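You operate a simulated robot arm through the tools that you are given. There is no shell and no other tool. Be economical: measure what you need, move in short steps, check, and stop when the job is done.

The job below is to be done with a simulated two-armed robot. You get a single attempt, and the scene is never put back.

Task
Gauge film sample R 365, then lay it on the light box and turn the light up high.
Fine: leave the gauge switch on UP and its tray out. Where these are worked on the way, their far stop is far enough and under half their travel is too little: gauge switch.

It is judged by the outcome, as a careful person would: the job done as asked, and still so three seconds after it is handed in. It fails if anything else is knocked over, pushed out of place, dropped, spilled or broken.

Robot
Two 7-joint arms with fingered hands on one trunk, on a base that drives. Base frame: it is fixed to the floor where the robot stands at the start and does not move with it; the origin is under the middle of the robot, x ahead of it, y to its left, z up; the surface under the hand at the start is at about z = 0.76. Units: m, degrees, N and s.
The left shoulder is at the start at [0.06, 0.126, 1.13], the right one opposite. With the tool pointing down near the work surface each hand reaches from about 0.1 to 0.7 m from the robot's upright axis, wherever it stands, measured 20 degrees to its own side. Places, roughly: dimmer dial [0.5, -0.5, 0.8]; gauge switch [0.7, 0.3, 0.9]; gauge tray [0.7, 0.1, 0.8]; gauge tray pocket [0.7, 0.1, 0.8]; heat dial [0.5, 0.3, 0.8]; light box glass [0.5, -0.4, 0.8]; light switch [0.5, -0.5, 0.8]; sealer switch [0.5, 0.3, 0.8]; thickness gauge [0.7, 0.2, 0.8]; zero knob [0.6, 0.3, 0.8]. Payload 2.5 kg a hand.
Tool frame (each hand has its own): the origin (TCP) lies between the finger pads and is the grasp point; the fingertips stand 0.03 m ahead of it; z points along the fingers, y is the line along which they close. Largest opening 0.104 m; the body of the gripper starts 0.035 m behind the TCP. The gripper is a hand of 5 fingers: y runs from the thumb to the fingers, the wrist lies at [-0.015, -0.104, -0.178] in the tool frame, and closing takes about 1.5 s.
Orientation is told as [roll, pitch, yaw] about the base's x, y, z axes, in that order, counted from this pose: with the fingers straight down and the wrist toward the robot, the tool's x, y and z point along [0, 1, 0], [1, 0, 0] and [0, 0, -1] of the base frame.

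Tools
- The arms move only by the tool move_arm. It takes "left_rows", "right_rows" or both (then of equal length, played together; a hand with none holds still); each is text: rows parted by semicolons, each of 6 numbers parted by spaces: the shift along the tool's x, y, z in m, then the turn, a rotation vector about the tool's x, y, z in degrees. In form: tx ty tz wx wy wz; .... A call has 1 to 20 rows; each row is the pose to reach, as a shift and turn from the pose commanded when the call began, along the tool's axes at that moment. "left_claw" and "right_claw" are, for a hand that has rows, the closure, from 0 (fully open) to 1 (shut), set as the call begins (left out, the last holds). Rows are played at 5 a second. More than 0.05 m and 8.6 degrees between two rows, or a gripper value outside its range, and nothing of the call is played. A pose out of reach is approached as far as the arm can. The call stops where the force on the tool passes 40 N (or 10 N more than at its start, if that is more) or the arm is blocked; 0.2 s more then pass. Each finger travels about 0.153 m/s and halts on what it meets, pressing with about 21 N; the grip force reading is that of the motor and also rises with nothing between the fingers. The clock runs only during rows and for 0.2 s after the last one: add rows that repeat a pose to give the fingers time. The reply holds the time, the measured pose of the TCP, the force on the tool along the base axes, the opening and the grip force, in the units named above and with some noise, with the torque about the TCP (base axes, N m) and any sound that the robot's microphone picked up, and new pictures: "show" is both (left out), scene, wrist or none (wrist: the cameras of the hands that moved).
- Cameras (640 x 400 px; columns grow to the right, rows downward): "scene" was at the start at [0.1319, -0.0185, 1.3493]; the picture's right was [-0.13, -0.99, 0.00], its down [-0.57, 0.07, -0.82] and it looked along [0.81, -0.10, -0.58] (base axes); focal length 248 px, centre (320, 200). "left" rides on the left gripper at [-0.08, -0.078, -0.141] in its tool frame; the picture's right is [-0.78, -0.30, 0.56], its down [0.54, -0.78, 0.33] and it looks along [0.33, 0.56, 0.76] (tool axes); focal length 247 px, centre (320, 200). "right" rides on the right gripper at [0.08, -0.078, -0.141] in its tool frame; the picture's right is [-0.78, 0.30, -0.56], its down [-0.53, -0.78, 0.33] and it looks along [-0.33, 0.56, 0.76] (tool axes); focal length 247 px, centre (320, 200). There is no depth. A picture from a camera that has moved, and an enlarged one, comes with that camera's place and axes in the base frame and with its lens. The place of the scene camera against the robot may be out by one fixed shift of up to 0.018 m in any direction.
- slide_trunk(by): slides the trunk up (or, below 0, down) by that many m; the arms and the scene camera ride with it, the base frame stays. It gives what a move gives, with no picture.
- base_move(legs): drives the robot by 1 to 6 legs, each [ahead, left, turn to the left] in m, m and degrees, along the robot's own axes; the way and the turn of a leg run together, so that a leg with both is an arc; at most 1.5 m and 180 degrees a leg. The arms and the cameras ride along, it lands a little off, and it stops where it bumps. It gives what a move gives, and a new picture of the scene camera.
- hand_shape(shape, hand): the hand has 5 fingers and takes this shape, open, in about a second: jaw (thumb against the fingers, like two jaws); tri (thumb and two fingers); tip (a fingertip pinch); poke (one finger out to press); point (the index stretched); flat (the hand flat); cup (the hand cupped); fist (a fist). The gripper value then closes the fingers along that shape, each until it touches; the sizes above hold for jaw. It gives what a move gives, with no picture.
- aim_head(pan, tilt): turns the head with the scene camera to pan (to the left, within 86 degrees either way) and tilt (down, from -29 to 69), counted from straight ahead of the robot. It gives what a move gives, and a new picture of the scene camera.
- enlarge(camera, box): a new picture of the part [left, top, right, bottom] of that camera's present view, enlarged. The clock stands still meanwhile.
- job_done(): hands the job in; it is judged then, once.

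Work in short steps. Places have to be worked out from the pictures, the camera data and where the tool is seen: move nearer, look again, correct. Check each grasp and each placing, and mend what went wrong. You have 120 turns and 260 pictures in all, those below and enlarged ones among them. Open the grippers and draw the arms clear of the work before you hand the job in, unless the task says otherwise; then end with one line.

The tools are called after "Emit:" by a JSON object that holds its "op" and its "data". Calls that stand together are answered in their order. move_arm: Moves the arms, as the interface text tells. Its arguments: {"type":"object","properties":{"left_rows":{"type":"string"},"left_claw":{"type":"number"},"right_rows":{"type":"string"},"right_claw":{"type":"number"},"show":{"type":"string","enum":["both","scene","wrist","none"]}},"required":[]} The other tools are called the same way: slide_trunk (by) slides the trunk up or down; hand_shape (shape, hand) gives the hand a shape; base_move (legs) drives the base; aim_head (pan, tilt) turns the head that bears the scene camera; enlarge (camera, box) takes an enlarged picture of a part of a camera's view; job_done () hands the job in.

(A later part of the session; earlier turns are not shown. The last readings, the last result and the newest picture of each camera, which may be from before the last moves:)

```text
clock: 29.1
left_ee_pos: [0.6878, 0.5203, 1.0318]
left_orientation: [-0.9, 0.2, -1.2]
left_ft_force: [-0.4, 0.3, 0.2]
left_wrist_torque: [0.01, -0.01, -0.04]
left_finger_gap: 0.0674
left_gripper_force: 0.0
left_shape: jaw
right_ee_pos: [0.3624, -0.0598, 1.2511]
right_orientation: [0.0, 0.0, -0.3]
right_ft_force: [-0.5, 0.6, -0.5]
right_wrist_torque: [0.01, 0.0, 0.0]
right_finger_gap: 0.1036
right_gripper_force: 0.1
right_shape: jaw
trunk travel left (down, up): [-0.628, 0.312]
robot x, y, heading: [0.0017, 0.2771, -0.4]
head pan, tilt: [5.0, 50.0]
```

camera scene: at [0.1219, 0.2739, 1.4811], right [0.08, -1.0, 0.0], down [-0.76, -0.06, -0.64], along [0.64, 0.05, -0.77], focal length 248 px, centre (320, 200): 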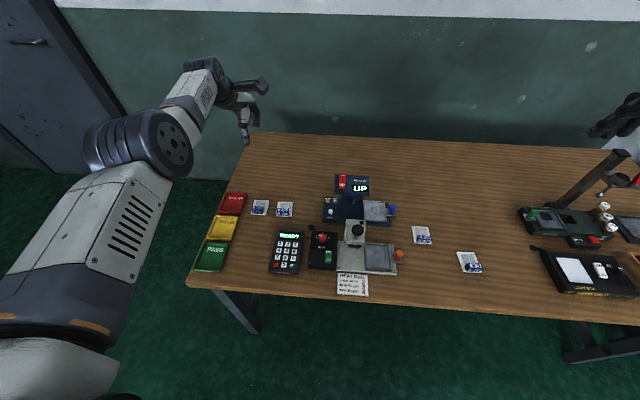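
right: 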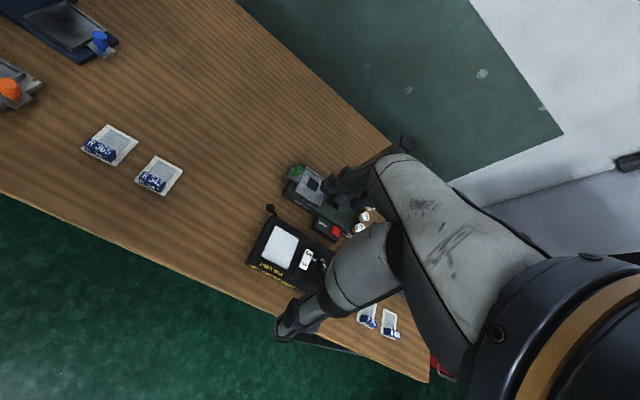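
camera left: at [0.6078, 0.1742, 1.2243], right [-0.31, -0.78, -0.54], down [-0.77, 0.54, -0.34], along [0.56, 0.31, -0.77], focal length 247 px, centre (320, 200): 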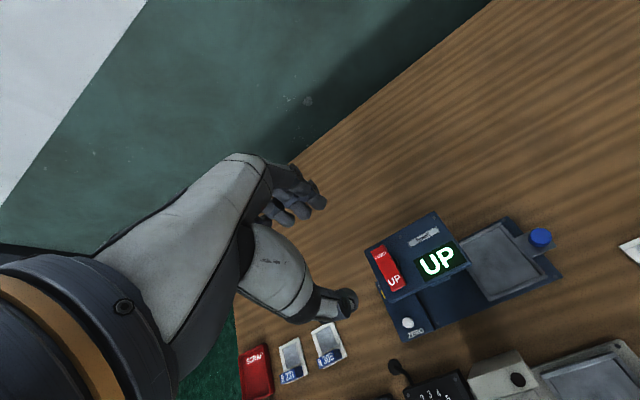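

The right hand is free at (0.362, -0.06, 1.25). I'll move it above the sample tab, to about (0.559, -0.024, 0.90).

Emit:
{"op": "move_arm", "data": {"right_rows": "0.004 0.022 0.035 0 0 0; 0.008 0.044 0.07 0 0 0; 0.012 0.066 0.105 0 0 0; 0.016 0.088 0.14 0 0 0; 0.02 0.11 0.175 0 0 0; 0.024 0.132 0.21 0 0 0; 0.028 0.154 0.245 0 0 0; 0.032 0.176 0.28 0 0 0; 0.036 0.197 0.315 0 0 0; 0.036 0.197 0.35 0 0 0; 0.036 0.197 0.35 0 0 0", "right_claw": 0.4}}

Emit:
{"op": "enlarge", "data": {"camera": "right", "box": [180, 130, 500, 330]}}

```text
clock: 31.6
left_ee_pos: [0.6876, 0.521, 1.0315]
left_orientation: [-1.0, 0.2, -1.3]
left_ft_force: [-0.8, 0.5, 0.3]
left_wrist_torque: [0.01, -0.02, 0.0]
left_finger_gap: 0.0674
left_gripper_force: 0.0
left_shape: jaw
right_ee_pos: [0.5597, -0.0253, 0.899]
right_orientation: [0.0, 0.0, -0.1]
right_ft_force: [-0.1, 0.0, -0.3]
right_wrist_torque: [0.01, -0.02, 0.02]
right_finger_gap: 0.0627
right_gripper_force: 0.2
right_shape: jaw
trunk travel left (down, up): [-0.628, 0.312]
robot x, y, heading: [0.0018, 0.2707, -0.2]
head pan, tilt: [5.0, 50.0]
camera scene: at [0.1218, 0.2733, 1.4311], right [0.08, -1.0, 0.0], down [-0.76, -0.06, -0.64], along [0.64, 0.05, -0.77], focal length 248 px, centre (320, 200)
camera right: at [0.4824, 0.0551, 1.0421], right [0.29, -0.78, 0.56], down [-0.78, -0.53, -0.33], along [0.56, -0.34, -0.76], focal length 247 px, centre (320, 200)
```

scene: 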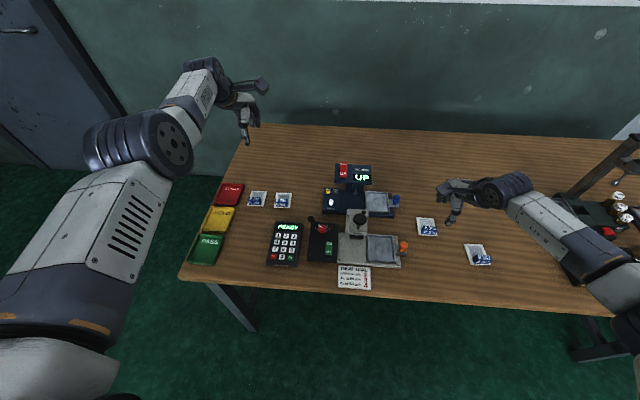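
right: 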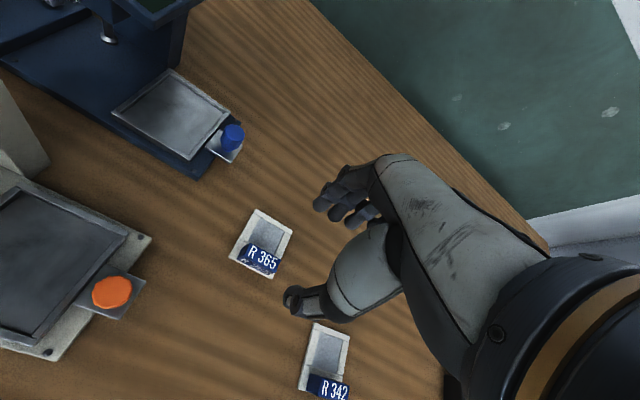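

```text
2.00 times, centred on (340, 230) of right
camera zoom: at [0.4824, 0.0551, 1.0421], right [0.29, -0.78, 0.56], down [-0.78, -0.53, -0.33], along [0.56, -0.34, -0.76], focal length 494 px, centre (280, 140)
```

zoom: 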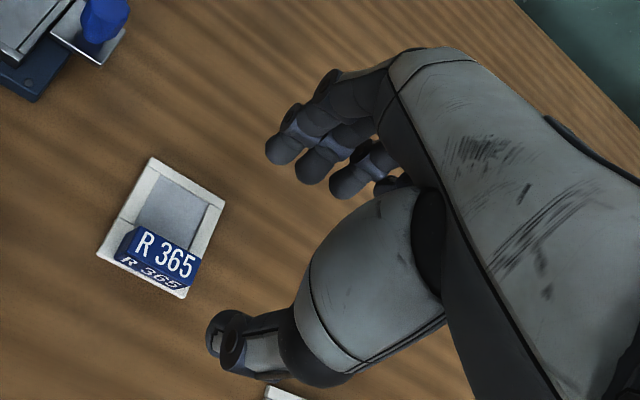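

The tab is at about (0.566, -0.019). I'll correct by +6 mm in x and descend to check the straddle.

Emit:
{"op": "move_arm", "data": {"right_rows": "0 0.004 0.03 0 0 -1; 0 0.006 0.06 0 0 -1; 0 0.006 0.08 0 0 -1; 0 0.006 0.097 0 0 -1; 0 0.006 0.097 0 0 -1", "show": "none"}}

Emit:
{"op": "enlarge", "data": {"camera": "right", "box": [180, 130, 500, 330]}}

```text
clock: 32.8
left_ee_pos: [0.6874, 0.5202, 1.0318]
left_orientation: [-0.9, 0.2, -1.4]
left_ft_force: [-1.2, 1.0, -0.8]
left_wrist_torque: [0.01, 0.02, 0.01]
left_finger_gap: 0.0676
left_gripper_force: 0.1
left_shape: jaw
right_ee_pos: [0.5667, -0.0247, 0.8026]
right_orientation: [0.0, 0.1, 0.8]
right_ft_force: [0.0, 0.1, 0.6]
right_wrist_torque: [-0.01, 0.03, 0.02]
right_finger_gap: 0.0627
right_gripper_force: 0.1
right_shape: jaw
trunk travel left (down, up): [-0.628, 0.312]
robot x, y, heading: [0.003, 0.2733, -0.4]
head pan, tilt: [5.0, 50.0]
```

```text
2.00 times, centred on (340, 230) of right
camera zoom: at [0.4883, 0.0531, 0.9451], right [0.31, -0.77, 0.56], down [-0.77, -0.55, -0.33], along [0.56, -0.33, -0.76], focal length 494 px, centre (280, 140)
```

zoom: 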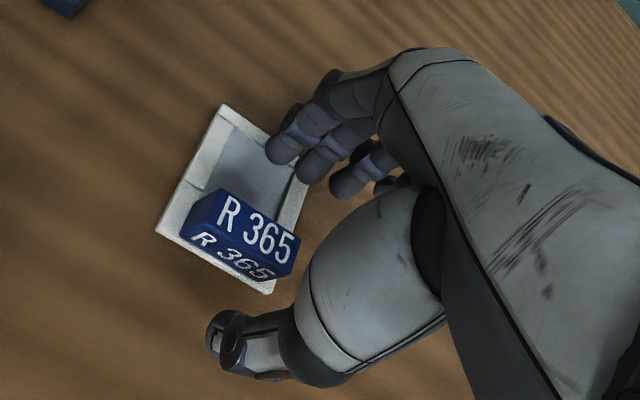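

The hand straddles the tab with TCP about 5 mm right of its centre, as intended. Closing.

Emit:
{"op": "move_arm", "data": {"right_rows": "0 0 0.001 0 0 0; 0 0 0.001 0 0 0; 0 0 0.001 0 0 0; 0 0 0.001 0 0 0; 0 0 0.001 0 0 0; 0 0 0.001 0 0 0; 0 0 0.001 0 0 0; 0 0 0.001 0 0 0", "right_claw": 1, "show": "none"}}

Emit:
{"op": "enlarge", "data": {"camera": "right", "box": [180, 130, 500, 330]}}

```text
clock: 34.5
left_ee_pos: [0.6881, 0.521, 1.03]
left_orientation: [-0.9, 0.3, -1.3]
left_ft_force: [0.0, 0.7, 0.8]
left_wrist_torque: [0.03, 0.01, 0.0]
left_finger_gap: 0.0674
left_gripper_force: 0.0
left_shape: jaw
right_ee_pos: [0.5664, -0.0242, 0.8022]
right_orientation: [0.0, 0.0, 0.7]
right_ft_force: [0.3, 0.6, 0.1]
right_wrist_torque: [-0.01, -0.08, -0.01]
right_finger_gap: 0.0114
right_gripper_force: 20.6
right_shape: jaw
trunk travel left (down, up): [-0.628, 0.312]
robot x, y, heading: [-0.0057, 0.2749, -0.2]
head pan, tilt: [5.0, 50.0]
```

```text
2.00 times, centred on (340, 230) of right
camera zoom: at [0.4883, 0.0537, 0.9445], right [0.31, -0.77, 0.56], down [-0.77, -0.55, -0.33], along [0.56, -0.33, -0.76], focal length 494 px, centre (280, 140)
```

zoom: 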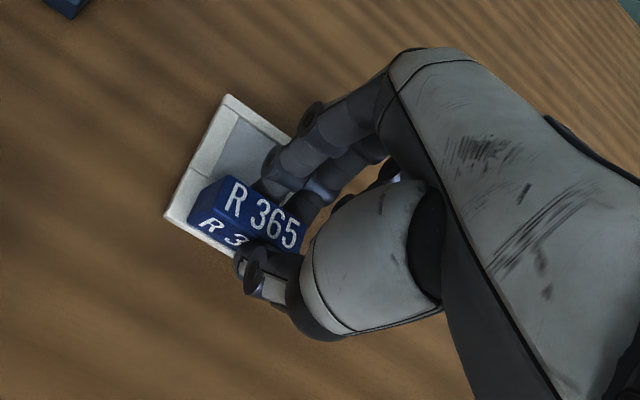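

Held at 20.6 N. I'll lift and move to hover near the tray.

Emit:
{"op": "move_arm", "data": {"right_rows": "0 0 -0.04 0 0 0; 0 0 -0.08 0 0 0; 0 0 -0.12 0 0 0; 0.035 0.018 -0.128 0 0 0; 0.07 0.036 -0.128 0 0 0; 0.105 0.053 -0.128 0 0 0; 0.14 0.07 -0.128 0 0 0; 0.14 0.07 -0.128 0 0 0"}}

Emit:
{"op": "enlarge", "data": {"camera": "right", "box": [180, 130, 500, 330]}}

Emit:
{"op": "enlarge", "data": {"camera": "scene", "box": [310, 140, 470, 240]}}

```text
clock: 36.4
left_ee_pos: [0.6883, 0.5199, 1.0307]
left_orientation: [-0.9, 0.2, -1.3]
left_ft_force: [0.6, -0.2, -0.1]
left_wrist_torque: [0.02, -0.02, 0.01]
left_finger_gap: 0.0673
left_gripper_force: 0.0
left_shape: jaw
right_ee_pos: [0.6329, 0.1155, 0.9306]
right_orientation: [0.0, -0.1, 0.7]
right_ft_force: [0.4, 0.3, -0.1]
right_wrist_torque: [0.0, -0.01, 0.03]
right_finger_gap: 0.0114
right_gripper_force: 20.9
right_shape: jaw
trunk travel left (down, up): [-0.628, 0.312]
robot x, y, heading: [0.0002, 0.2742, -0.3]
head pan, tilt: [5.0, 50.0]
camera scene: at [0.1218, 0.2729, 1.4311], right [0.08, -1.0, 0.0], down [-0.76, -0.06, -0.64], along [0.64, 0.05, -0.77], focal length 248 px, centre (320, 200)
camera right: at [0.5551, 0.1941, 1.0729], right [0.31, -0.77, 0.56], down [-0.77, -0.55, -0.33], along [0.56, -0.33, -0.76], focal length 247 px, centre (320, 200)
```

scene: 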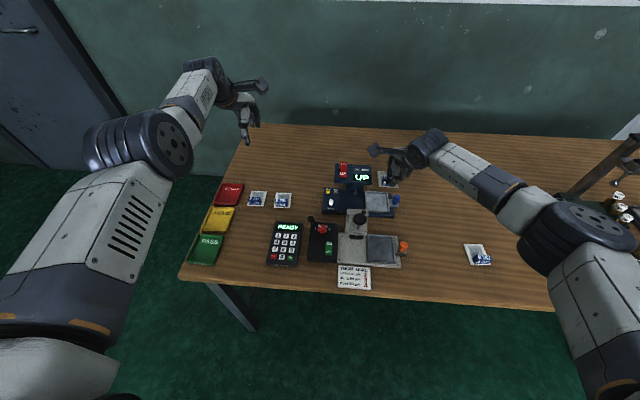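
right: 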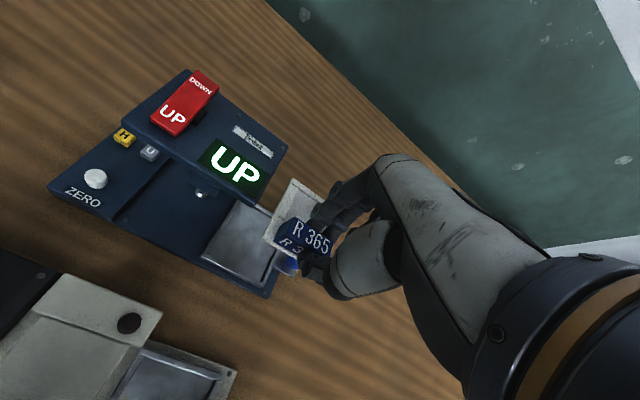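

```text
2.00 times, centred on (340, 230) of right
camera zoom: at [0.5551, 0.1941, 1.0729], right [0.31, -0.77, 0.56], down [-0.77, -0.55, -0.33], along [0.56, -0.33, -0.76], focal length 494 px, centre (280, 140)
```

zoom: 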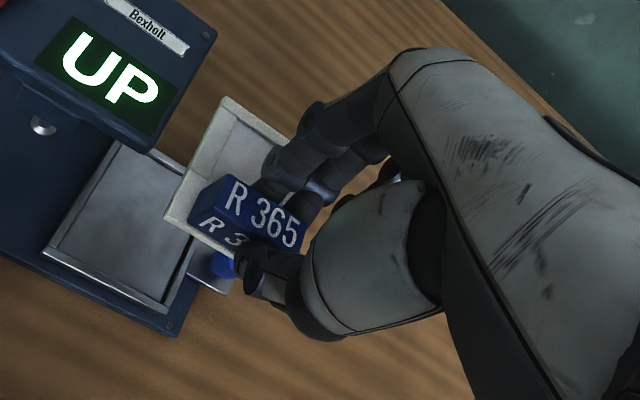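

```text
4.00 times, centred on (390, 190) of scene
camera zoom: at [0.1218, 0.2729, 1.4311], right [0.08, -1.0, 0.0], down [-0.76, -0.06, -0.64], along [0.64, 0.05, -0.77], focal length 992 px, centre (40, 240)
```

zoom: 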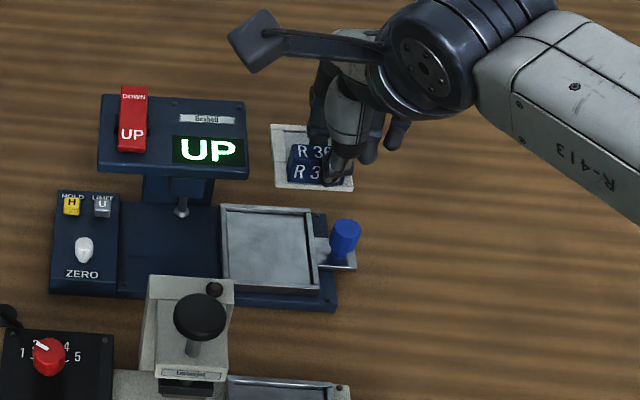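

The tray is centred at about (0.662, 0.1335) with its rim near z = 0.78. The mount is centred at (0.657, 0.122) and square to it. I'll shift (+5, +11.5 mm) and descend to hover just above the rim.

Emit:
{"op": "move_arm", "data": {"right_rows": "0.006 0.003 0.01 0 0 0; 0.0115 0.005 0.03 0 0 0; 0.0115 0.005 0.06 0 0 0; 0.0115 0.005 0.085 0 0 0; 0.0115 0.005 0.085 0 0 0", "show": "none"}}

Emit:
{"op": "enlarge", "data": {"camera": "right", "box": [180, 130, 500, 330]}}

Emit:
{"op": "enlarge", "data": {"camera": "scene", "box": [330, 150, 442, 220]}}

```text
clock: 37.5
left_ee_pos: [0.6879, 0.5211, 1.031]
left_orientation: [-1.1, 0.2, -1.4]
left_ft_force: [0.2, -0.2, -0.7]
left_wrist_torque: [0.01, 0.01, -0.01]
left_finger_gap: 0.0676
left_gripper_force: 0.1
left_shape: jaw
right_ee_pos: [0.6386, 0.1264, 0.8458]
right_orientation: [0.0, 0.0, 0.9]
right_ft_force: [0.1, 0.5, -0.2]
right_wrist_torque: [-0.01, -0.02, 0.0]
right_finger_gap: 0.0114
right_gripper_force: 20.7
right_shape: jaw
trunk travel left (down, up): [-0.628, 0.312]
robot x, y, heading: [-0.0002, 0.2742, -0.1]
head pan, tilt: [5.0, 50.0]
```

```text
2.00 times, centred on (340, 230) of right
camera zoom: at [0.5604, 0.2054, 0.9883], right [0.31, -0.77, 0.56], down [-0.77, -0.55, -0.33], along [0.56, -0.33, -0.76], focal length 494 px, centre (280, 140)
```

zoom: 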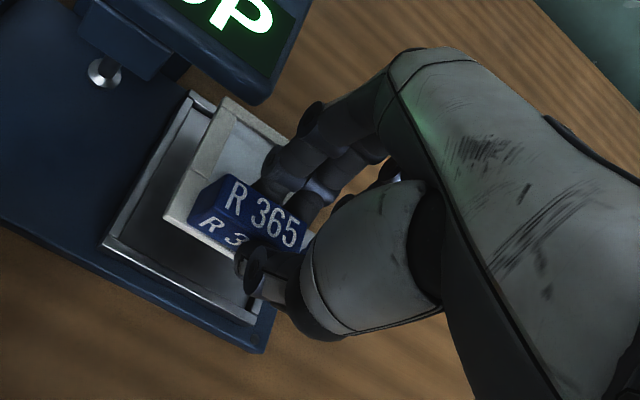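

```text
5.71 times, centred on (386, 185) of scene
camera zoom: at [0.1218, 0.2732, 1.4311], right [0.08, -1.0, 0.0], down [-0.76, -0.06, -0.64], along [0.64, 0.05, -0.77], focal length 1417 px, centre (-57, 286)
```

zoom: 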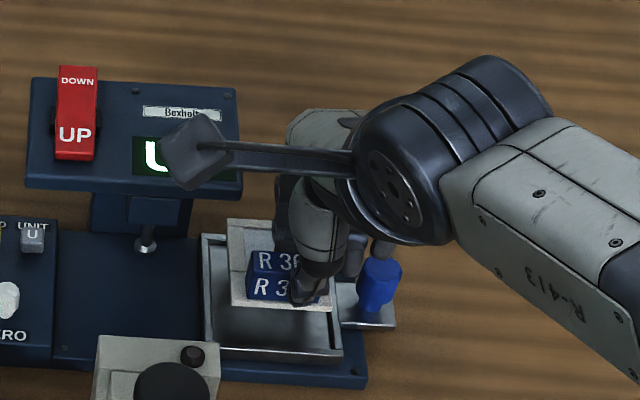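

The mount lines up with the pocket. The spare fingers hang near the blue knob, so I'll check that clearance.

Emit:
{"op": "enlarge", "data": {"camera": "scene", "box": [364, 175, 412, 215]}}

Emit:
{"op": "enlarge", "data": {"camera": "right", "box": [270, 180, 390, 280]}}

```text
10.00 times, centred on (388, 195) of scene
camera zoom: at [0.1218, 0.2732, 1.4311], right [0.08, -1.0, 0.0], down [-0.76, -0.06, -0.64], along [0.64, 0.05, -0.77], focal length 2479 px, centre (-360, 250)
```

zoom: 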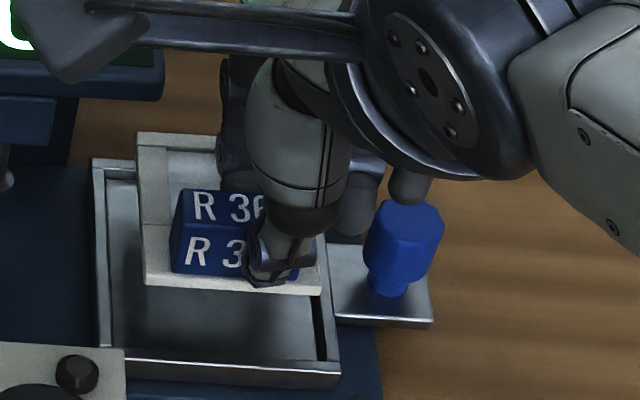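

```text
4.00 times, centred on (330, 230) of right
camera zoom: at [0.5604, 0.2054, 0.9883], right [0.31, -0.77, 0.56], down [-0.77, -0.55, -0.33], along [0.56, -0.33, -0.76], focal length 988 px, centre (280, 80)
```

zoom: 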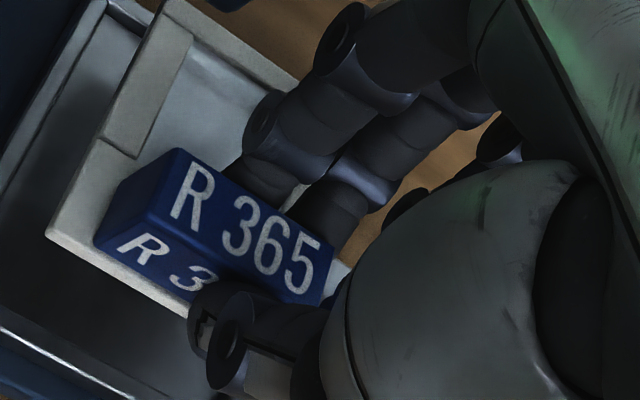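

The little finger hangs right over the tray knob and would land on it. I'll put the sample back where it lay and regrasp in the "tri" shape, which should keep the spare fingers out of the way.

Emit:
{"op": "move_arm", "data": {"right_rows": "0 0 -0.04 0 0 0; -0.0115 -0.005 -0.08 0 0 0; -0.05 -0.023 -0.08 0 0 0; -0.085 -0.041 -0.08 0 0 0; -0.12 -0.058 -0.08 0 0 0; -0.1515 -0.075 -0.07 0 0 0; -0.1515 -0.075 -0.03 0 0 0; -0.1515 -0.075 0.01 0 0 0; -0.1515 -0.075 0.03 0 0 0; -0.1515 -0.075 0.044 0 0 0; -0.1515 -0.075 0.044 0 0 0", "show": "none"}}

Emit:
{"op": "move_arm", "data": {"right_rows": "0 0 0 0 0 0; 0 0 0 0 0 0; 0 0 0 0 0 0; 0 0 -0.04 0 0 0; 0 0 -0.08 0 0 0; 0 0 -0.08 0 0 0", "right_claw": 0.4, "show": "none"}}

Emit:
{"op": "hand_shape", "data": {"hand": "right", "shape": "tri"}}

Emit:
{"op": "enlarge", "data": {"camera": "right", "box": [180, 130, 500, 330]}}

Emit:
{"op": "enlarge", "data": {"camera": "scene", "box": [390, 170, 490, 250]}}

```text
clock: 40.0
left_ee_pos: [0.6873, 0.5213, 1.0322]
left_orientation: [-1.0, 0.3, -1.3]
left_ft_force: [0.2, 0.5, -0.5]
left_wrist_torque: [0.0, 0.01, -0.02]
left_finger_gap: 0.0675
left_gripper_force: 0.0
left_shape: jaw
right_ee_pos: [0.566, -0.0243, 0.8015]
right_orientation: [0.0, -0.1, 0.7]
right_ft_force: [0.0, -0.9, 2.9]
right_wrist_torque: [0.01, -0.07, -0.02]
right_finger_gap: 0.0115
right_gripper_force: 20.6
right_shape: jaw
trunk travel left (down, up): [-0.628, 0.312]
robot x, y, heading: [-0.0006, 0.2713, -0.4]
head pan, tilt: [5.0, 50.0]
```

```text
clock: 41.4
left_ee_pos: [0.6869, 0.5199, 1.031]
left_orientation: [-0.9, 0.2, -1.3]
left_ft_force: [0.0, -0.9, -0.7]
left_wrist_torque: [0.03, 0.0, -0.02]
left_finger_gap: 0.0672
left_gripper_force: 0.1
left_shape: jaw
right_ee_pos: [0.5672, -0.0271, 0.8814]
right_orientation: [0.1, -0.1, 0.9]
right_ft_force: [-0.5, 0.2, 0.2]
right_wrist_torque: [-0.04, 0.02, -0.02]
right_finger_gap: 0.0622
right_gripper_force: 0.0
right_shape: jaw
trunk travel left (down, up): [-0.628, 0.312]
robot x, y, heading: [0.0003, 0.2759, 0.1]
head pan, tilt: [5.0, 50.0]
```

```text
clock: 42.2
left_ee_pos: [0.689, 0.5205, 1.0314]
left_orientation: [-0.9, 0.2, -1.2]
left_ft_force: [0.1, 0.6, 0.2]
left_wrist_torque: [-0.01, 0.0, -0.02]
left_finger_gap: 0.0675
left_gripper_force: 0.1
left_shape: jaw
right_ee_pos: [0.5674, -0.027, 0.8813]
right_orientation: [0.1, 0.0, 0.7]
right_ft_force: [-0.4, 0.1, -0.5]
right_wrist_torque: [0.02, -0.03, 0.0]
right_finger_gap: 0.104
right_gripper_force: 0.2
right_shape: tri
trunk travel left (down, up): [-0.628, 0.312]
robot x, y, heading: [-0.0002, 0.2731, -0.3]
head pan, tilt: [5.0, 50.0]
```

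```text
2.00 times, centred on (340, 230) of right
camera zoom: at [0.4885, 0.0518, 1.024], right [0.31, -0.77, 0.56], down [-0.77, -0.55, -0.33], along [0.56, -0.33, -0.76], focal length 494 px, centre (280, 140)
```

zoom: 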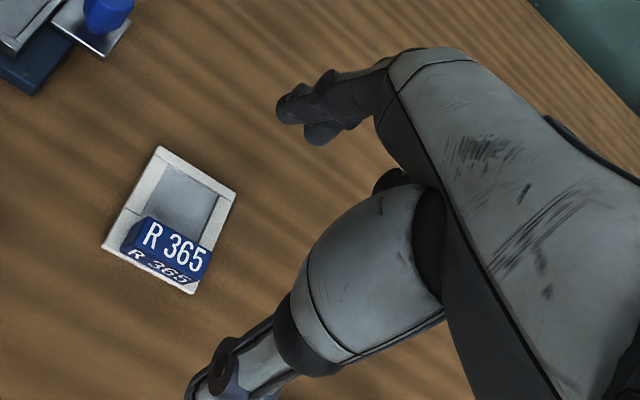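

```text
5.00 times, centred on (440, 210) of scene
camera zoom: at [0.1218, 0.2733, 1.4311], right [0.08, -1.0, 0.0], down [-0.76, -0.06, -0.64], along [0.64, 0.05, -0.77], focal length 1240 px, centre (-280, 150)
```

zoom: 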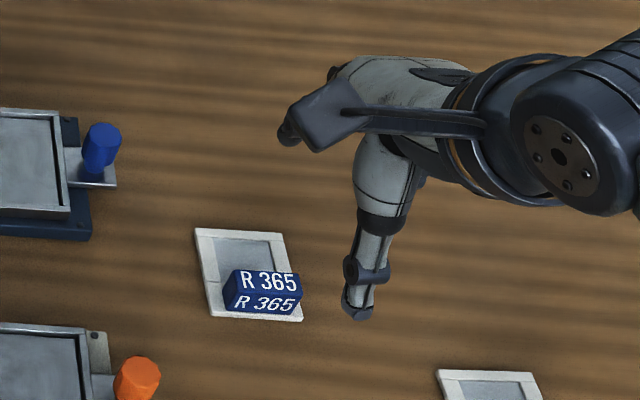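

The spare fingers are now curled away and the sample is in place. I'll set closure to 0.4, nudge +4 mm in y, and descend again.

Emit:
{"op": "move_arm", "data": {"right_rows": "0.004 0.001 0 0 0 0; 0.004 0.001 0.02 0 0 0; 0.004 0.001 0.05 0 0 0; 0.004 0.001 0.079 0 0 0; 0.004 0.001 0.079 0 0 0", "right_claw": 0.4, "show": "none"}}

Emit:
{"op": "enlarge", "data": {"camera": "right", "box": [180, 130, 500, 330]}}

```text
clock: 43.5
left_ee_pos: [0.6878, 0.5204, 1.0317]
left_orientation: [-1.0, 0.2, -1.2]
left_ft_force: [0.0, -0.5, 0.6]
left_wrist_torque: [-0.02, -0.03, 0.02]
left_finger_gap: 0.0673
left_gripper_force: 0.0
left_shape: jaw
right_ee_pos: [0.5695, -0.0201, 0.8015]
right_orientation: [0.1, 0.1, 0.8]
right_ft_force: [0.3, -0.4, -0.2]
right_wrist_torque: [0.0, -0.01, 0.0]
right_finger_gap: 0.0627
right_gripper_force: 0.0
right_shape: tri
trunk travel left (down, up): [-0.628, 0.312]
robot x, y, heading: [0.0024, 0.2753, 0.1]
head pan, tilt: [5.0, 50.0]
```

```text
2.00 times, centred on (340, 230) of right
camera zoom: at [0.4908, 0.0573, 0.9434], right [0.31, -0.77, 0.56], down [-0.77, -0.55, -0.33], along [0.56, -0.33, -0.76], focal length 494 px, centre (280, 140)
```

zoom: 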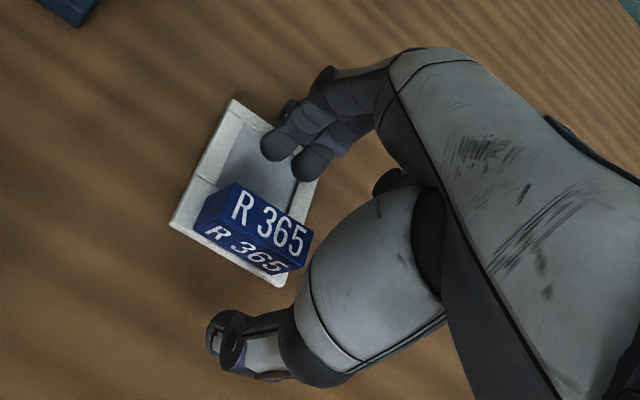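

Well placed; closing on the tab.

Emit:
{"op": "move_arm", "data": {"right_rows": "0 0 0 0 0 0; 0 0 0 0 0 0; 0 0 0 0 0 0; 0 0 0 0 0 0; 0 0 0 0 0 0; 0 0 0 0 0 0; 0 0 0 0 0 0; 0 0 0 0 0 0; 0 0 -0.04 0 0 0; 0 0 -0.08 0 0 0; 0 0 -0.12 0 0 0; 0.035 0.018 -0.128 0 0 0; 0.07 0.036 -0.128 0 0 0; 0.105 0.053 -0.128 0 0 0; 0.14 0.068 -0.128 0 0 0; 0.14 0.068 -0.128 0 0 0", "right_claw": 1, "show": "none"}}

Emit:
{"op": "enlarge", "data": {"camera": "right", "box": [180, 130, 500, 330]}}

Emit:
{"op": "enlarge", "data": {"camera": "scene", "box": [330, 150, 442, 220]}}

```text
clock: 46.9
left_ee_pos: [0.6879, 0.5193, 1.0331]
left_orientation: [-1.0, 0.3, -1.3]
left_ft_force: [-0.1, -0.5, -0.4]
left_wrist_torque: [-0.02, -0.03, 0.0]
left_finger_gap: 0.0673
left_gripper_force: 0.0
left_shape: jaw
right_ee_pos: [0.6352, 0.12, 0.9311]
right_orientation: [0.1, 0.0, 0.7]
right_ft_force: [0.4, 0.0, 0.3]
right_wrist_torque: [-0.01, -0.01, 0.0]
right_finger_gap: 0.0111
right_gripper_force: 20.8
right_shape: tri
trunk travel left (down, up): [-0.628, 0.312]
robot x, y, heading: [0.0017, 0.2708, -0.4]
head pan, tilt: [5.0, 50.0]
```

```text
2.00 times, centred on (340, 230) of right
camera zoom: at [0.556, 0.1984, 1.0728], right [0.31, -0.77, 0.56], down [-0.77, -0.54, -0.33], along [0.56, -0.33, -0.76], focal length 494 px, centre (280, 140)
```

zoom: 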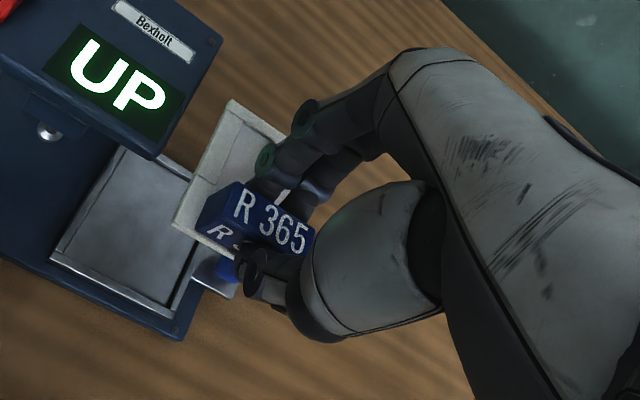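

```text
5.71 times, centred on (386, 185) of scene
camera zoom: at [0.1218, 0.2729, 1.4311], right [0.08, -1.0, 0.0], down [-0.76, -0.06, -0.64], along [0.64, 0.05, -0.77], focal length 1417 px, centre (-57, 286)
```

zoom: 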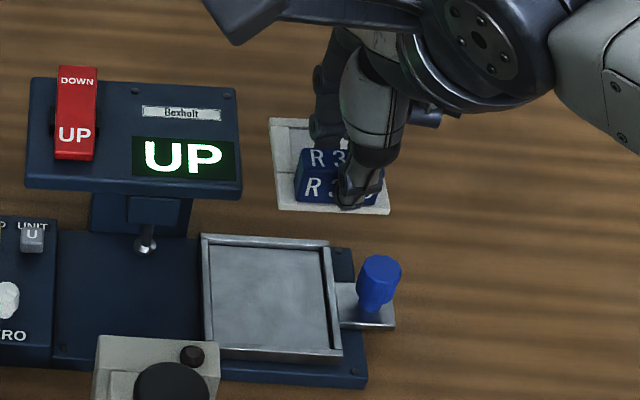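

The mount is yawed about +1.5–2° relative to the tray, with its centre about 22 mm ahead of TCP. I'll rotate it, align it and descend to just above the rim.

Emit:
{"op": "move_arm", "data": {"right_rows": "0.006 0.003 0.01 0 0 1; 0.0105 0.0045 0.03 0 0 1.6; 0.0105 0.0045 0.06 0 0 1.6; 0.0105 0.0045 0.09 0 0 1.6; 0.0105 0.0045 0.09 0 0 1.6", "show": "none"}}

Emit:
{"op": "enlarge", "data": {"camera": "right", "box": [180, 130, 500, 330]}}

Emit:
{"op": "enlarge", "data": {"camera": "scene", "box": [350, 165, 420, 220]}}

```text
clock: 48.0
left_ee_pos: [0.6879, 0.5213, 1.0311]
left_orientation: [-1.0, 0.3, -1.3]
left_ft_force: [0.1, 0.5, 0.2]
left_wrist_torque: [0.02, -0.01, 0.01]
left_finger_gap: 0.0673
left_gripper_force: 0.0
left_shape: jaw
right_ee_pos: [0.6379, 0.1305, 0.8394]
right_orientation: [-0.1, 0.0, -0.8]
right_ft_force: [0.4, -0.4, -0.4]
right_wrist_torque: [0.01, -0.03, 0.0]
right_finger_gap: 0.0108
right_gripper_force: 20.7
right_shape: tri
trunk travel left (down, up): [-0.628, 0.312]
robot x, y, heading: [0.002, 0.2789, -0.3]
head pan, tilt: [5.0, 50.0]
```

```text
2.00 times, centred on (340, 230) of right
camera zoom: at [0.5618, 0.2112, 0.9819], right [0.29, -0.78, 0.56], down [-0.78, -0.52, -0.33], along [0.55, -0.34, -0.76], focal length 494 px, centre (280, 140)
```

zoom: 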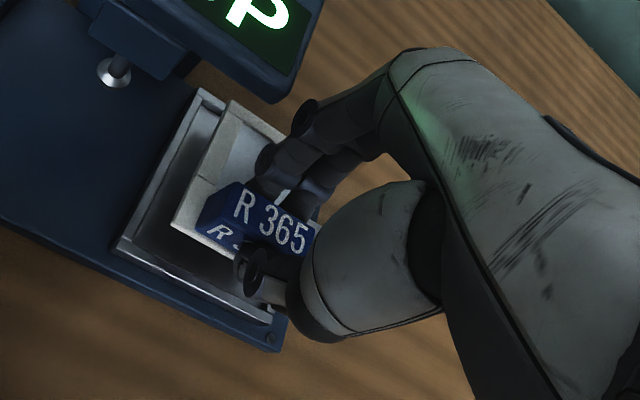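

```text
7.27 times, centred on (385, 192) of scene
camera zoom: at [0.1218, 0.2732, 1.4311], right [0.08, -1.0, 0.0], down [-0.76, -0.06, -0.64], along [0.64, 0.05, -0.77], focal length 1803 px, centre (-153, 254)
```

zoom: 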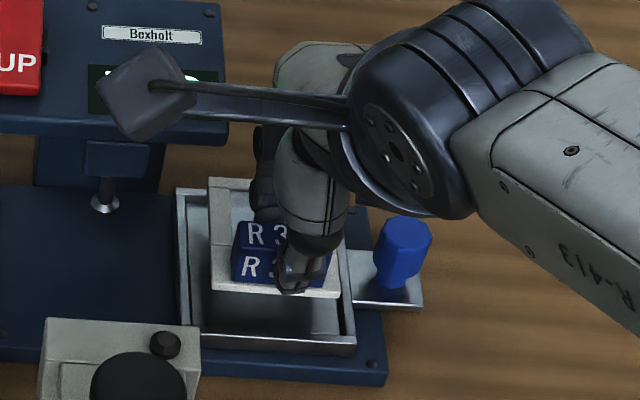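

The wrist view shows the mount centred in the tray with about 10 mm margins all round, and parallel to it. I'll descend to TCP z 0.818.

Emit:
{"op": "move_arm", "data": {"right_rows": "0 0 0.01 0 0 0; 0 0 0.018 0 0 0; 0 0 0.022 0 0 0; 0 0 0.022 0 0 0", "show": "none"}}

Emit:
{"op": "enlarge", "data": {"camera": "right", "box": [180, 130, 500, 330]}}

Emit:
{"op": "enlarge", "data": {"camera": "scene", "box": [350, 165, 420, 220]}}

```text
clock: 49.0
left_ee_pos: [0.6872, 0.5207, 1.0312]
left_orientation: [-1.0, 0.2, -1.3]
left_ft_force: [-0.2, 0.4, -0.4]
left_wrist_torque: [0.03, 0.03, -0.02]
left_finger_gap: 0.0674
left_gripper_force: 0.1
left_shape: jaw
right_ee_pos: [0.6385, 0.1307, 0.8201]
right_orientation: [0.0, -0.2, -0.8]
right_ft_force: [-0.3, -0.2, 6.5]
right_wrist_torque: [0.04, -0.04, 0.0]
right_finger_gap: 0.0111
right_gripper_force: 21.3
right_shape: tri
trunk travel left (down, up): [-0.628, 0.312]
robot x, y, heading: [0.0016, 0.2767, -0.2]
head pan, tilt: [5.0, 50.0]
```

```text
2.00 times, centred on (340, 230) of right
camera zoom: at [0.5617, 0.2117, 0.9613], right [0.28, -0.78, 0.56], down [-0.78, -0.52, -0.34], along [0.55, -0.34, -0.76], focal length 494 px, centre (280, 140)
```

zoom: 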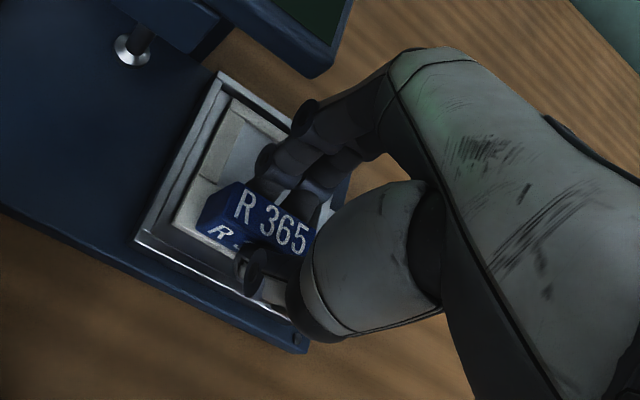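

```text
7.27 times, centred on (385, 192) of scene
camera zoom: at [0.121, 0.2734, 1.4313], right [0.08, -1.0, 0.0], down [-0.76, -0.06, -0.64], along [0.64, 0.05, -0.77], focal length 1803 px, centre (-153, 254)
```

zoom: 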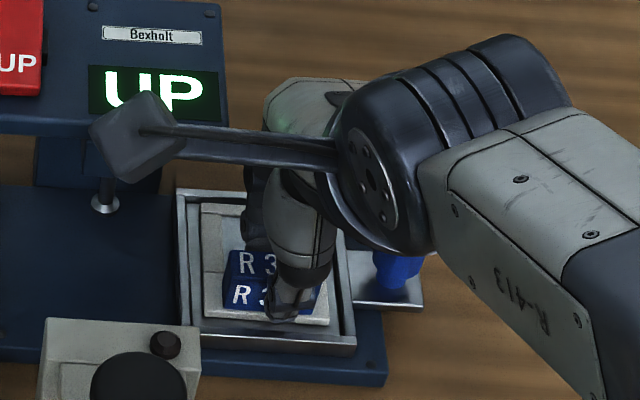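

Contact with the pocket floor (6.5 N), and the mount sits inside the rim. I'll release with a modest opening and rise straight up.

Emit:
{"op": "move_arm", "data": {"right_rows": "0 0 0 0 0 0; 0 0 0 0 0 0; 0 0 0 0 0 0; 0 0 -0.02 0 0 0; 0 0 -0.05 0 0 0; 0 0 -0.08 0 0 0; -0.04 -0.01 -0.1 0 0 0; -0.08 -0.02 -0.1 0 0 0; -0.1 -0.02 -0.1 0 0 0", "right_claw": 0.6, "show": "none"}}

Emit:
{"op": "enlarge", "data": {"camera": "scene", "box": [350, 165, 420, 220]}}

Emit:
{"op": "enlarge", "data": {"camera": "right", "box": [100, 100, 420, 300]}}

```text
clock: 51.0
left_ee_pos: [0.6885, 0.5206, 1.0316]
left_orientation: [-1.0, 0.2, -1.3]
left_ft_force: [0.4, -0.2, -0.5]
left_wrist_torque: [0.01, 0.03, 0.01]
left_finger_gap: 0.0672
left_gripper_force: 0.1
left_shape: jaw
right_ee_pos: [0.6178, 0.0301, 0.9174]
right_orientation: [0.0, 0.0, -0.8]
right_ft_force: [-0.3, 0.1, 0.5]
right_wrist_torque: [0.0, 0.04, -0.03]
right_finger_gap: 0.0415
right_gripper_force: 0.0
right_shape: tri
trunk travel left (down, up): [-0.628, 0.312]
robot x, y, heading: [-0.0071, 0.2779, -0.3]
head pan, tilt: [5.0, 50.0]
```

```text
7.27 times, centred on (385, 192) of scene
camera zoom: at [0.1218, 0.2731, 1.4311], right [0.08, -1.0, 0.0], down [-0.76, -0.06, -0.64], along [0.64, 0.05, -0.77], focal length 1803 px, centre (-153, 254)
```

zoom: 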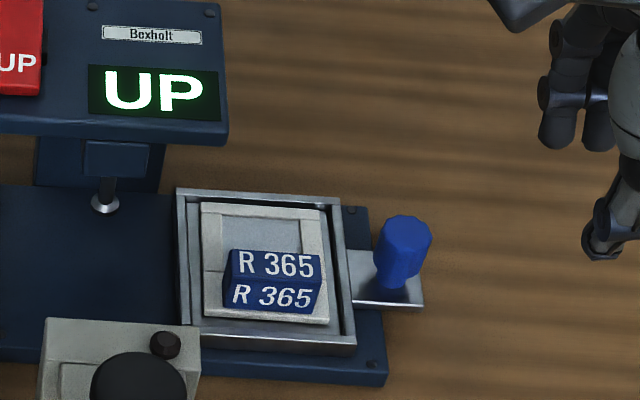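

```text
2.00 times, centred on (260, 200) of right
camera zoom: at [0.5409, 0.1103, 1.0597], right [0.29, -0.78, 0.56], down [-0.78, -0.52, -0.33], along [0.55, -0.34, -0.76], focal length 494 px, centre (440, 200)
```

zoom: 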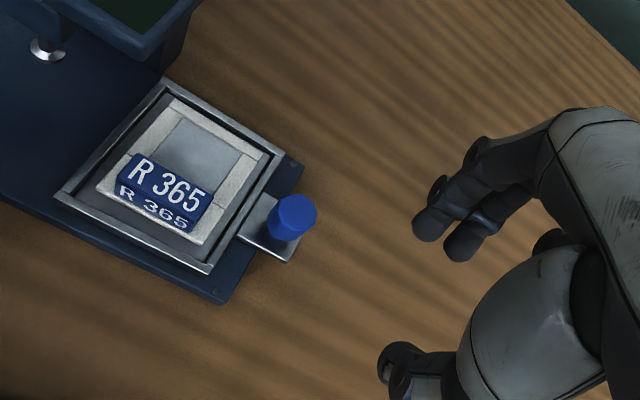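

R 365 sits flat in the pocket. Next I'll take the blue knob, at about (0.661, 0.0735), with the hand yawed -20° so it stays clear of the head while it slides the tray. First a hover.

Emit:
{"op": "move_arm", "data": {"right_rows": "0.01 0.01 0 0 0 7; 0.02 0.022 0.01 0 0 14; 0.03 0.032 0.025 0 0 20; 0.041 0.043 0.045 0 0 20; 0.041 0.043 0.045 0 0 20", "right_claw": 0.45, "show": "none"}}

Emit:
{"op": "enlarge", "data": {"camera": "scene", "box": [350, 150, 430, 220]}}

Emit:
{"op": "enlarge", "data": {"camera": "right", "box": [180, 130, 500, 330]}}

```text
clock: 52.2
left_ee_pos: [0.6888, 0.52, 1.0312]
left_orientation: [-0.9, 0.2, -1.3]
left_ft_force: [-0.1, 0.4, -0.7]
left_wrist_torque: [0.0, 0.01, -0.02]
left_finger_gap: 0.0673
left_gripper_force: 0.0
left_shape: jaw
right_ee_pos: [0.6592, 0.0714, 0.8722]
right_orientation: [0.1, 0.0, -20.9]
right_ft_force: [0.0, -0.8, -0.9]
right_wrist_torque: [-0.01, 0.05, 0.03]
right_finger_gap: 0.0568
right_gripper_force: 0.0
right_shape: tri
trunk travel left (down, up): [-0.628, 0.312]
robot x, y, heading: [0.0012, 0.277, -0.1]
head pan, tilt: [5.0, 50.0]
```

```text
5.71 times, centred on (390, 185) of scene
camera zoom: at [0.1217, 0.2729, 1.4311], right [0.08, -1.0, 0.0], down [-0.76, -0.06, -0.64], along [0.64, 0.05, -0.77], focal length 1417 px, centre (-80, 286)
```

zoom: 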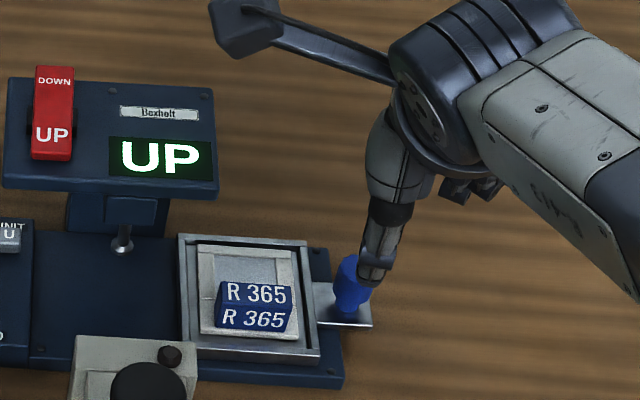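

```text
2.00 times, centred on (340, 230) of right
camera zoom: at [0.6144, 0.1723, 1.0148], right [0.0, -0.83, 0.56], down [-0.92, -0.22, -0.33], along [0.4, -0.51, -0.76], focal length 494 px, centre (280, 140)
```

zoom: 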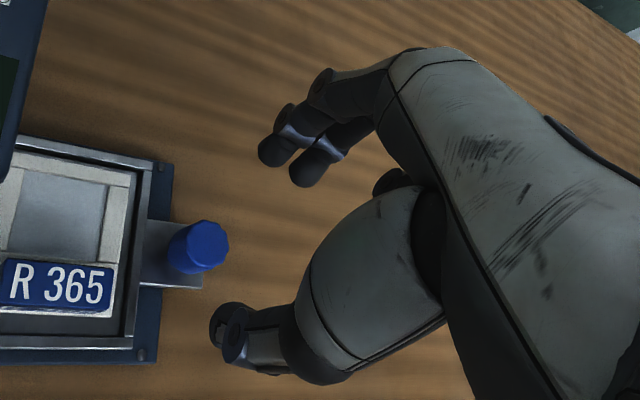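

The knob is at (0.661, 0.075) and TCP is right over it. I'll descend to z 0.817 and close on it.

Emit:
{"op": "move_arm", "data": {"right_rows": "0.002 0.0015 0.02 0 0 0; 0.002 0.0015 0.04 0 0 0; 0.002 0.0015 0.055 0 0 0; 0.002 0.0015 0.055 0 0 0", "show": "none"}}

Emit:
{"op": "move_arm", "data": {"right_rows": "0 0 0 0 0 0; 0 0 0 0 0 0; 0 0 0 0 0 0; 0 0 0 0 0 0; 0 0 0 0 0 0; 0 0 0 0 0 0", "right_claw": 1, "show": "none"}}

Emit:
{"op": "enlarge", "data": {"camera": "right", "box": [180, 130, 500, 330]}}

Emit:
{"op": "enlarge", "data": {"camera": "scene", "box": [350, 150, 430, 220]}}

```text
clock: 53.2
left_ee_pos: [0.687, 0.521, 1.0316]
left_orientation: [-1.0, 0.2, -1.3]
left_ft_force: [-0.6, -0.7, 0.0]
left_wrist_torque: [-0.01, -0.01, 0.02]
left_finger_gap: 0.0672
left_gripper_force: 0.0
left_shape: jaw
right_ee_pos: [0.646, 0.0678, 0.8367]
right_orientation: [0.1, 0.0, -20.8]
right_ft_force: [0.3, -0.6, 0.2]
right_wrist_torque: [-0.01, -0.01, -0.01]
right_finger_gap: 0.0567
right_gripper_force: 0.0
right_shape: tri
right hand out of reach, approached as far as the arm can: row 1, 2, 3, 4
trunk travel left (down, up): [-0.628, 0.312]
robot x, y, heading: [-0.0007, 0.275, -0.0]
head pan, tilt: [5.0, 50.0]
```

```text
clock: 54.6
left_ee_pos: [0.6882, 0.5205, 1.0304]
left_orientation: [-1.0, 0.2, -1.3]
left_ft_force: [-0.3, -0.5, 0.4]
left_wrist_torque: [0.03, 0.0, -0.02]
left_finger_gap: 0.0675
left_gripper_force: 0.1
left_shape: jaw
right_ee_pos: [0.6477, 0.0676, 0.8362]
right_orientation: [-0.1, 0.0, -20.9]
right_ft_force: [1.4, -0.1, 2.9]
right_wrist_torque: [-0.05, -0.08, -0.02]
right_finger_gap: 0.0
right_gripper_force: 21.2
right_shape: tri
trunk travel left (down, up): [-0.628, 0.312]
robot x, y, heading: [-0.0008, 0.2726, -0.4]
head pan, tilt: [5.0, 50.0]
```

```text
2.00 times, centred on (340, 230) of right
camera zoom: at [0.6027, 0.1695, 0.9788], right [0.0, -0.83, 0.56], down [-0.92, -0.22, -0.33], along [0.4, -0.51, -0.76], focal length 494 px, centre (280, 140)
```

zoom: 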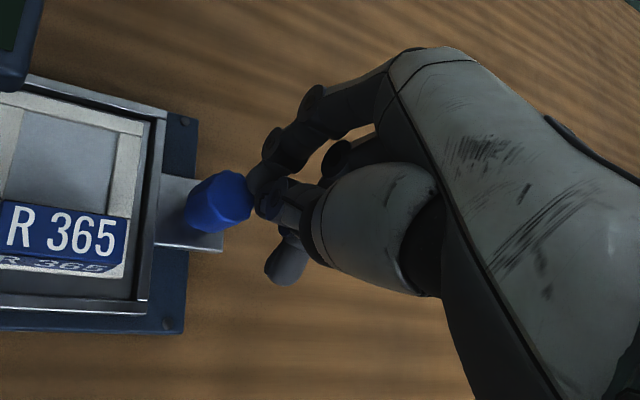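

```text
5.71 times, centred on (390, 185) of scene
camera zoom: at [0.1217, 0.2733, 1.4312], right [0.08, -1.0, 0.0], down [-0.76, -0.06, -0.64], along [0.64, 0.05, -0.77], focal length 1417 px, centre (-80, 286)
```

zoom: 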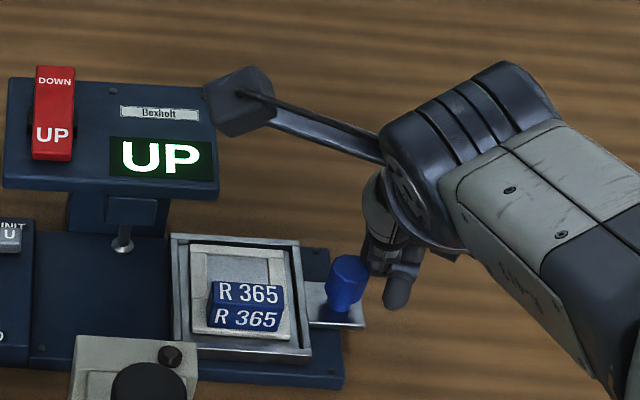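

The hand ran out of reach and closed beside the knob, nudging the tray by a few mm. I'll rise, open, lower the trunk for more reach, and hover again.

Emit:
{"op": "move_arm", "data": {"right_rows": "0 0 -0.03 0 0 0; 0 0 -0.06 0 0 0; 0 0 -0.1 0 0 0; 0 0 -0.1 0 0 0", "show": "none"}}

Emit:
{"op": "slide_trunk", "data": {"by": -0.07}}

Emit:
{"op": "move_arm", "data": {"right_rows": "0 0 0 0 0 0; 0.003 0.012 0 0 0 0; 0.003 0.012 0 0 0 0; 0.003 0.012 0 0 0 0", "right_claw": 0.45}}

Emit:
{"op": "enlarge", "data": {"camera": "right", "box": [180, 130, 500, 330]}}

```text
clock: 55.6
left_ee_pos: [0.6892, 0.5209, 1.0307]
left_orientation: [-1.0, 0.3, -1.3]
left_ft_force: [-0.2, -0.4, -0.7]
left_wrist_torque: [-0.02, 0.0, -0.01]
left_finger_gap: 0.0674
left_gripper_force: 0.1
left_shape: jaw
right_ee_pos: [0.648, 0.067, 0.9347]
right_orientation: [0.0, -0.1, -20.9]
right_ft_force: [0.0, 1.0, 1.0]
right_wrist_torque: [-0.01, -0.03, -0.01]
right_finger_gap: 0.0
right_gripper_force: 20.7
right_shape: tri
trunk travel left (down, up): [-0.628, 0.312]
robot x, y, heading: [0.0012, 0.2732, -0.1]
head pan, tilt: [5.0, 50.0]
```

```text
clock: 56.7
left_ee_pos: [0.6886, 0.5212, 0.9601]
left_orientation: [-1.0, 0.2, -1.2]
left_ft_force: [-0.9, -0.7, 0.7]
left_wrist_torque: [-0.01, 0.0, 0.02]
left_finger_gap: 0.0672
left_gripper_force: 0.0
left_shape: jaw
right_ee_pos: [0.647, 0.0672, 0.8651]
right_orientation: [0.1, 0.0, -20.8]
right_ft_force: [0.3, 0.5, -0.3]
right_wrist_torque: [0.02, -0.01, 0.0]
right_finger_gap: 0.0
right_gripper_force: 21.0
right_shape: tri
trunk travel left (down, up): [-0.558, 0.382]
robot x, y, heading: [-0.001, 0.2731, -0.1]
head pan, tilt: [5.0, 50.0]
```

```text
clock: 57.7
left_ee_pos: [0.6882, 0.5206, 0.9598]
left_orientation: [-1.0, 0.2, -1.3]
left_ft_force: [-0.4, -0.8, 0.6]
left_wrist_torque: [0.01, -0.02, 0.0]
left_finger_gap: 0.0673
left_gripper_force: 0.0
left_shape: jaw
right_ee_pos: [0.6608, 0.0663, 0.8658]
right_orientation: [0.0, 0.0, -20.7]
right_ft_force: [-0.5, -0.5, -0.2]
right_wrist_torque: [-0.01, 0.02, 0.0]
right_finger_gap: 0.0571
right_gripper_force: 0.0
right_shape: tri
trunk travel left (down, up): [-0.558, 0.382]
robot x, y, heading: [0.002, 0.2732, -0.2]
head pan, tilt: [5.0, 50.0]
camera scene: at [0.1219, 0.2733, 1.3611], right [0.08, -1.0, 0.0], down [-0.76, -0.06, -0.64], along [0.64, 0.05, -0.77], focal length 248 px, centre (320, 200)
camera right: at [0.6167, 0.168, 1.0076], right [0.0, -0.83, 0.56], down [-0.92, -0.22, -0.33], along [0.4, -0.51, -0.76], focal length 247 px, centre (320, 200)
```

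scene: 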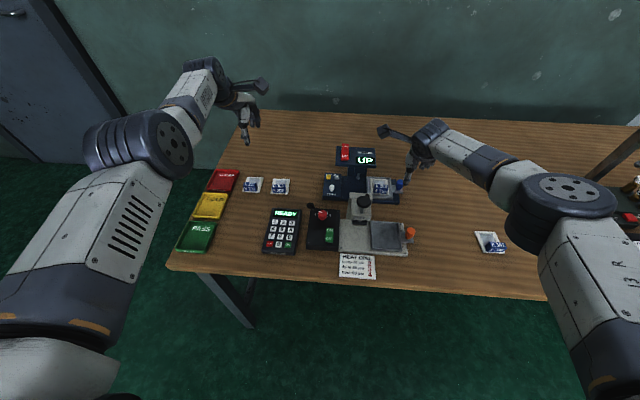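
right: 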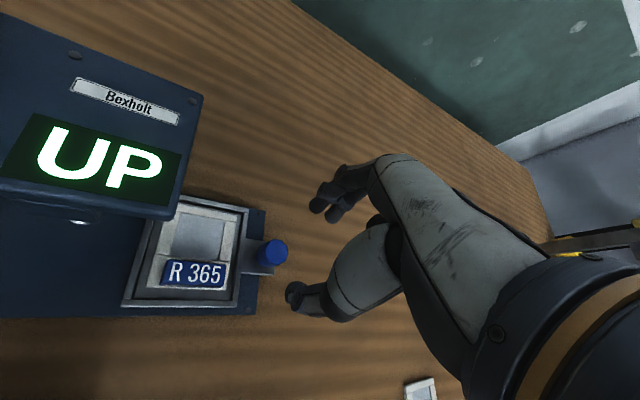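

```text
2.00 times, centred on (340, 230) of right
camera zoom: at [0.6167, 0.168, 1.0076], right [0.0, -0.83, 0.56], down [-0.92, -0.22, -0.33], along [0.4, -0.51, -0.76], focal length 494 px, centre (280, 140)
```

zoom: 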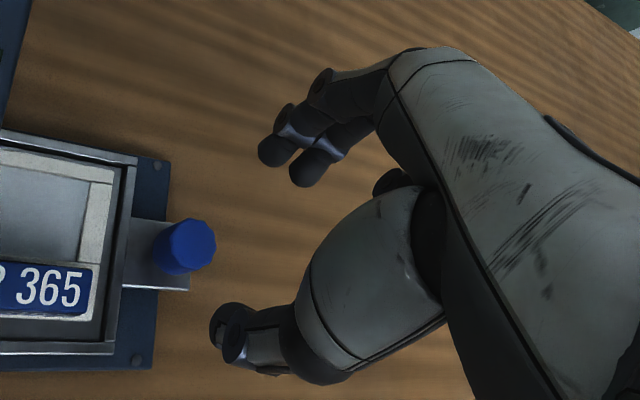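

The knob is now at (0.660, 0.081). I'll shift over it and descend.

Emit:
{"op": "move_arm", "data": {"right_rows": "0.0126 -0.0048 0.0 0 0 0; 0.0126 -0.0048 0.02 0 0 0; 0.0126 -0.0048 0.035 0 0 0; 0.0126 -0.0048 0.049 0 0 0; 0.0126 -0.0048 0.049 0 0 0", "show": "none"}}

Emit:
{"op": "enlarge", "data": {"camera": "right", "box": [180, 130, 500, 330]}}

```text
clock: 58.9
left_ee_pos: [0.6874, 0.5192, 0.9616]
left_orientation: [-1.0, 0.2, -1.3]
left_ft_force: [-0.3, 0.3, -1.2]
left_wrist_torque: [0.0, 0.03, 0.0]
left_finger_gap: 0.0675
left_gripper_force: 0.1
left_shape: jaw
right_ee_pos: [0.6603, 0.0797, 0.8168]
right_orientation: [0.0, -0.1, -20.8]
right_ft_force: [-0.1, 0.3, 0.3]
right_wrist_torque: [0.02, 0.01, -0.02]
right_finger_gap: 0.0572
right_gripper_force: 0.0
right_shape: tri
trunk travel left (down, up): [-0.558, 0.382]
robot x, y, heading: [0.0019, 0.2746, -0.2]
head pan, tilt: [5.0, 50.0]
```

```text
2.00 times, centred on (340, 230) of right
camera zoom: at [0.6162, 0.1812, 0.9583], right [0.0, -0.83, 0.56], down [-0.92, -0.22, -0.33], along [0.4, -0.51, -0.76], focal length 494 px, centre (280, 140)
```

zoom: 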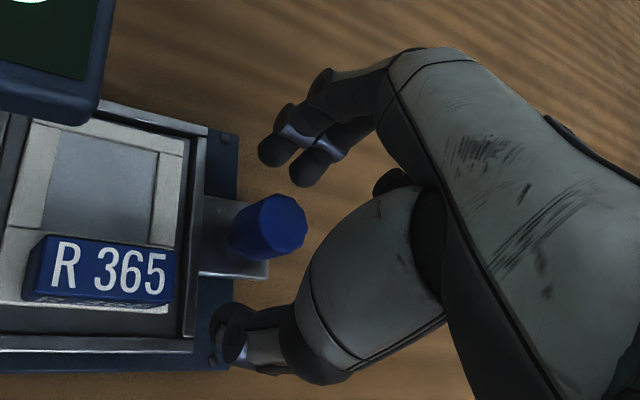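

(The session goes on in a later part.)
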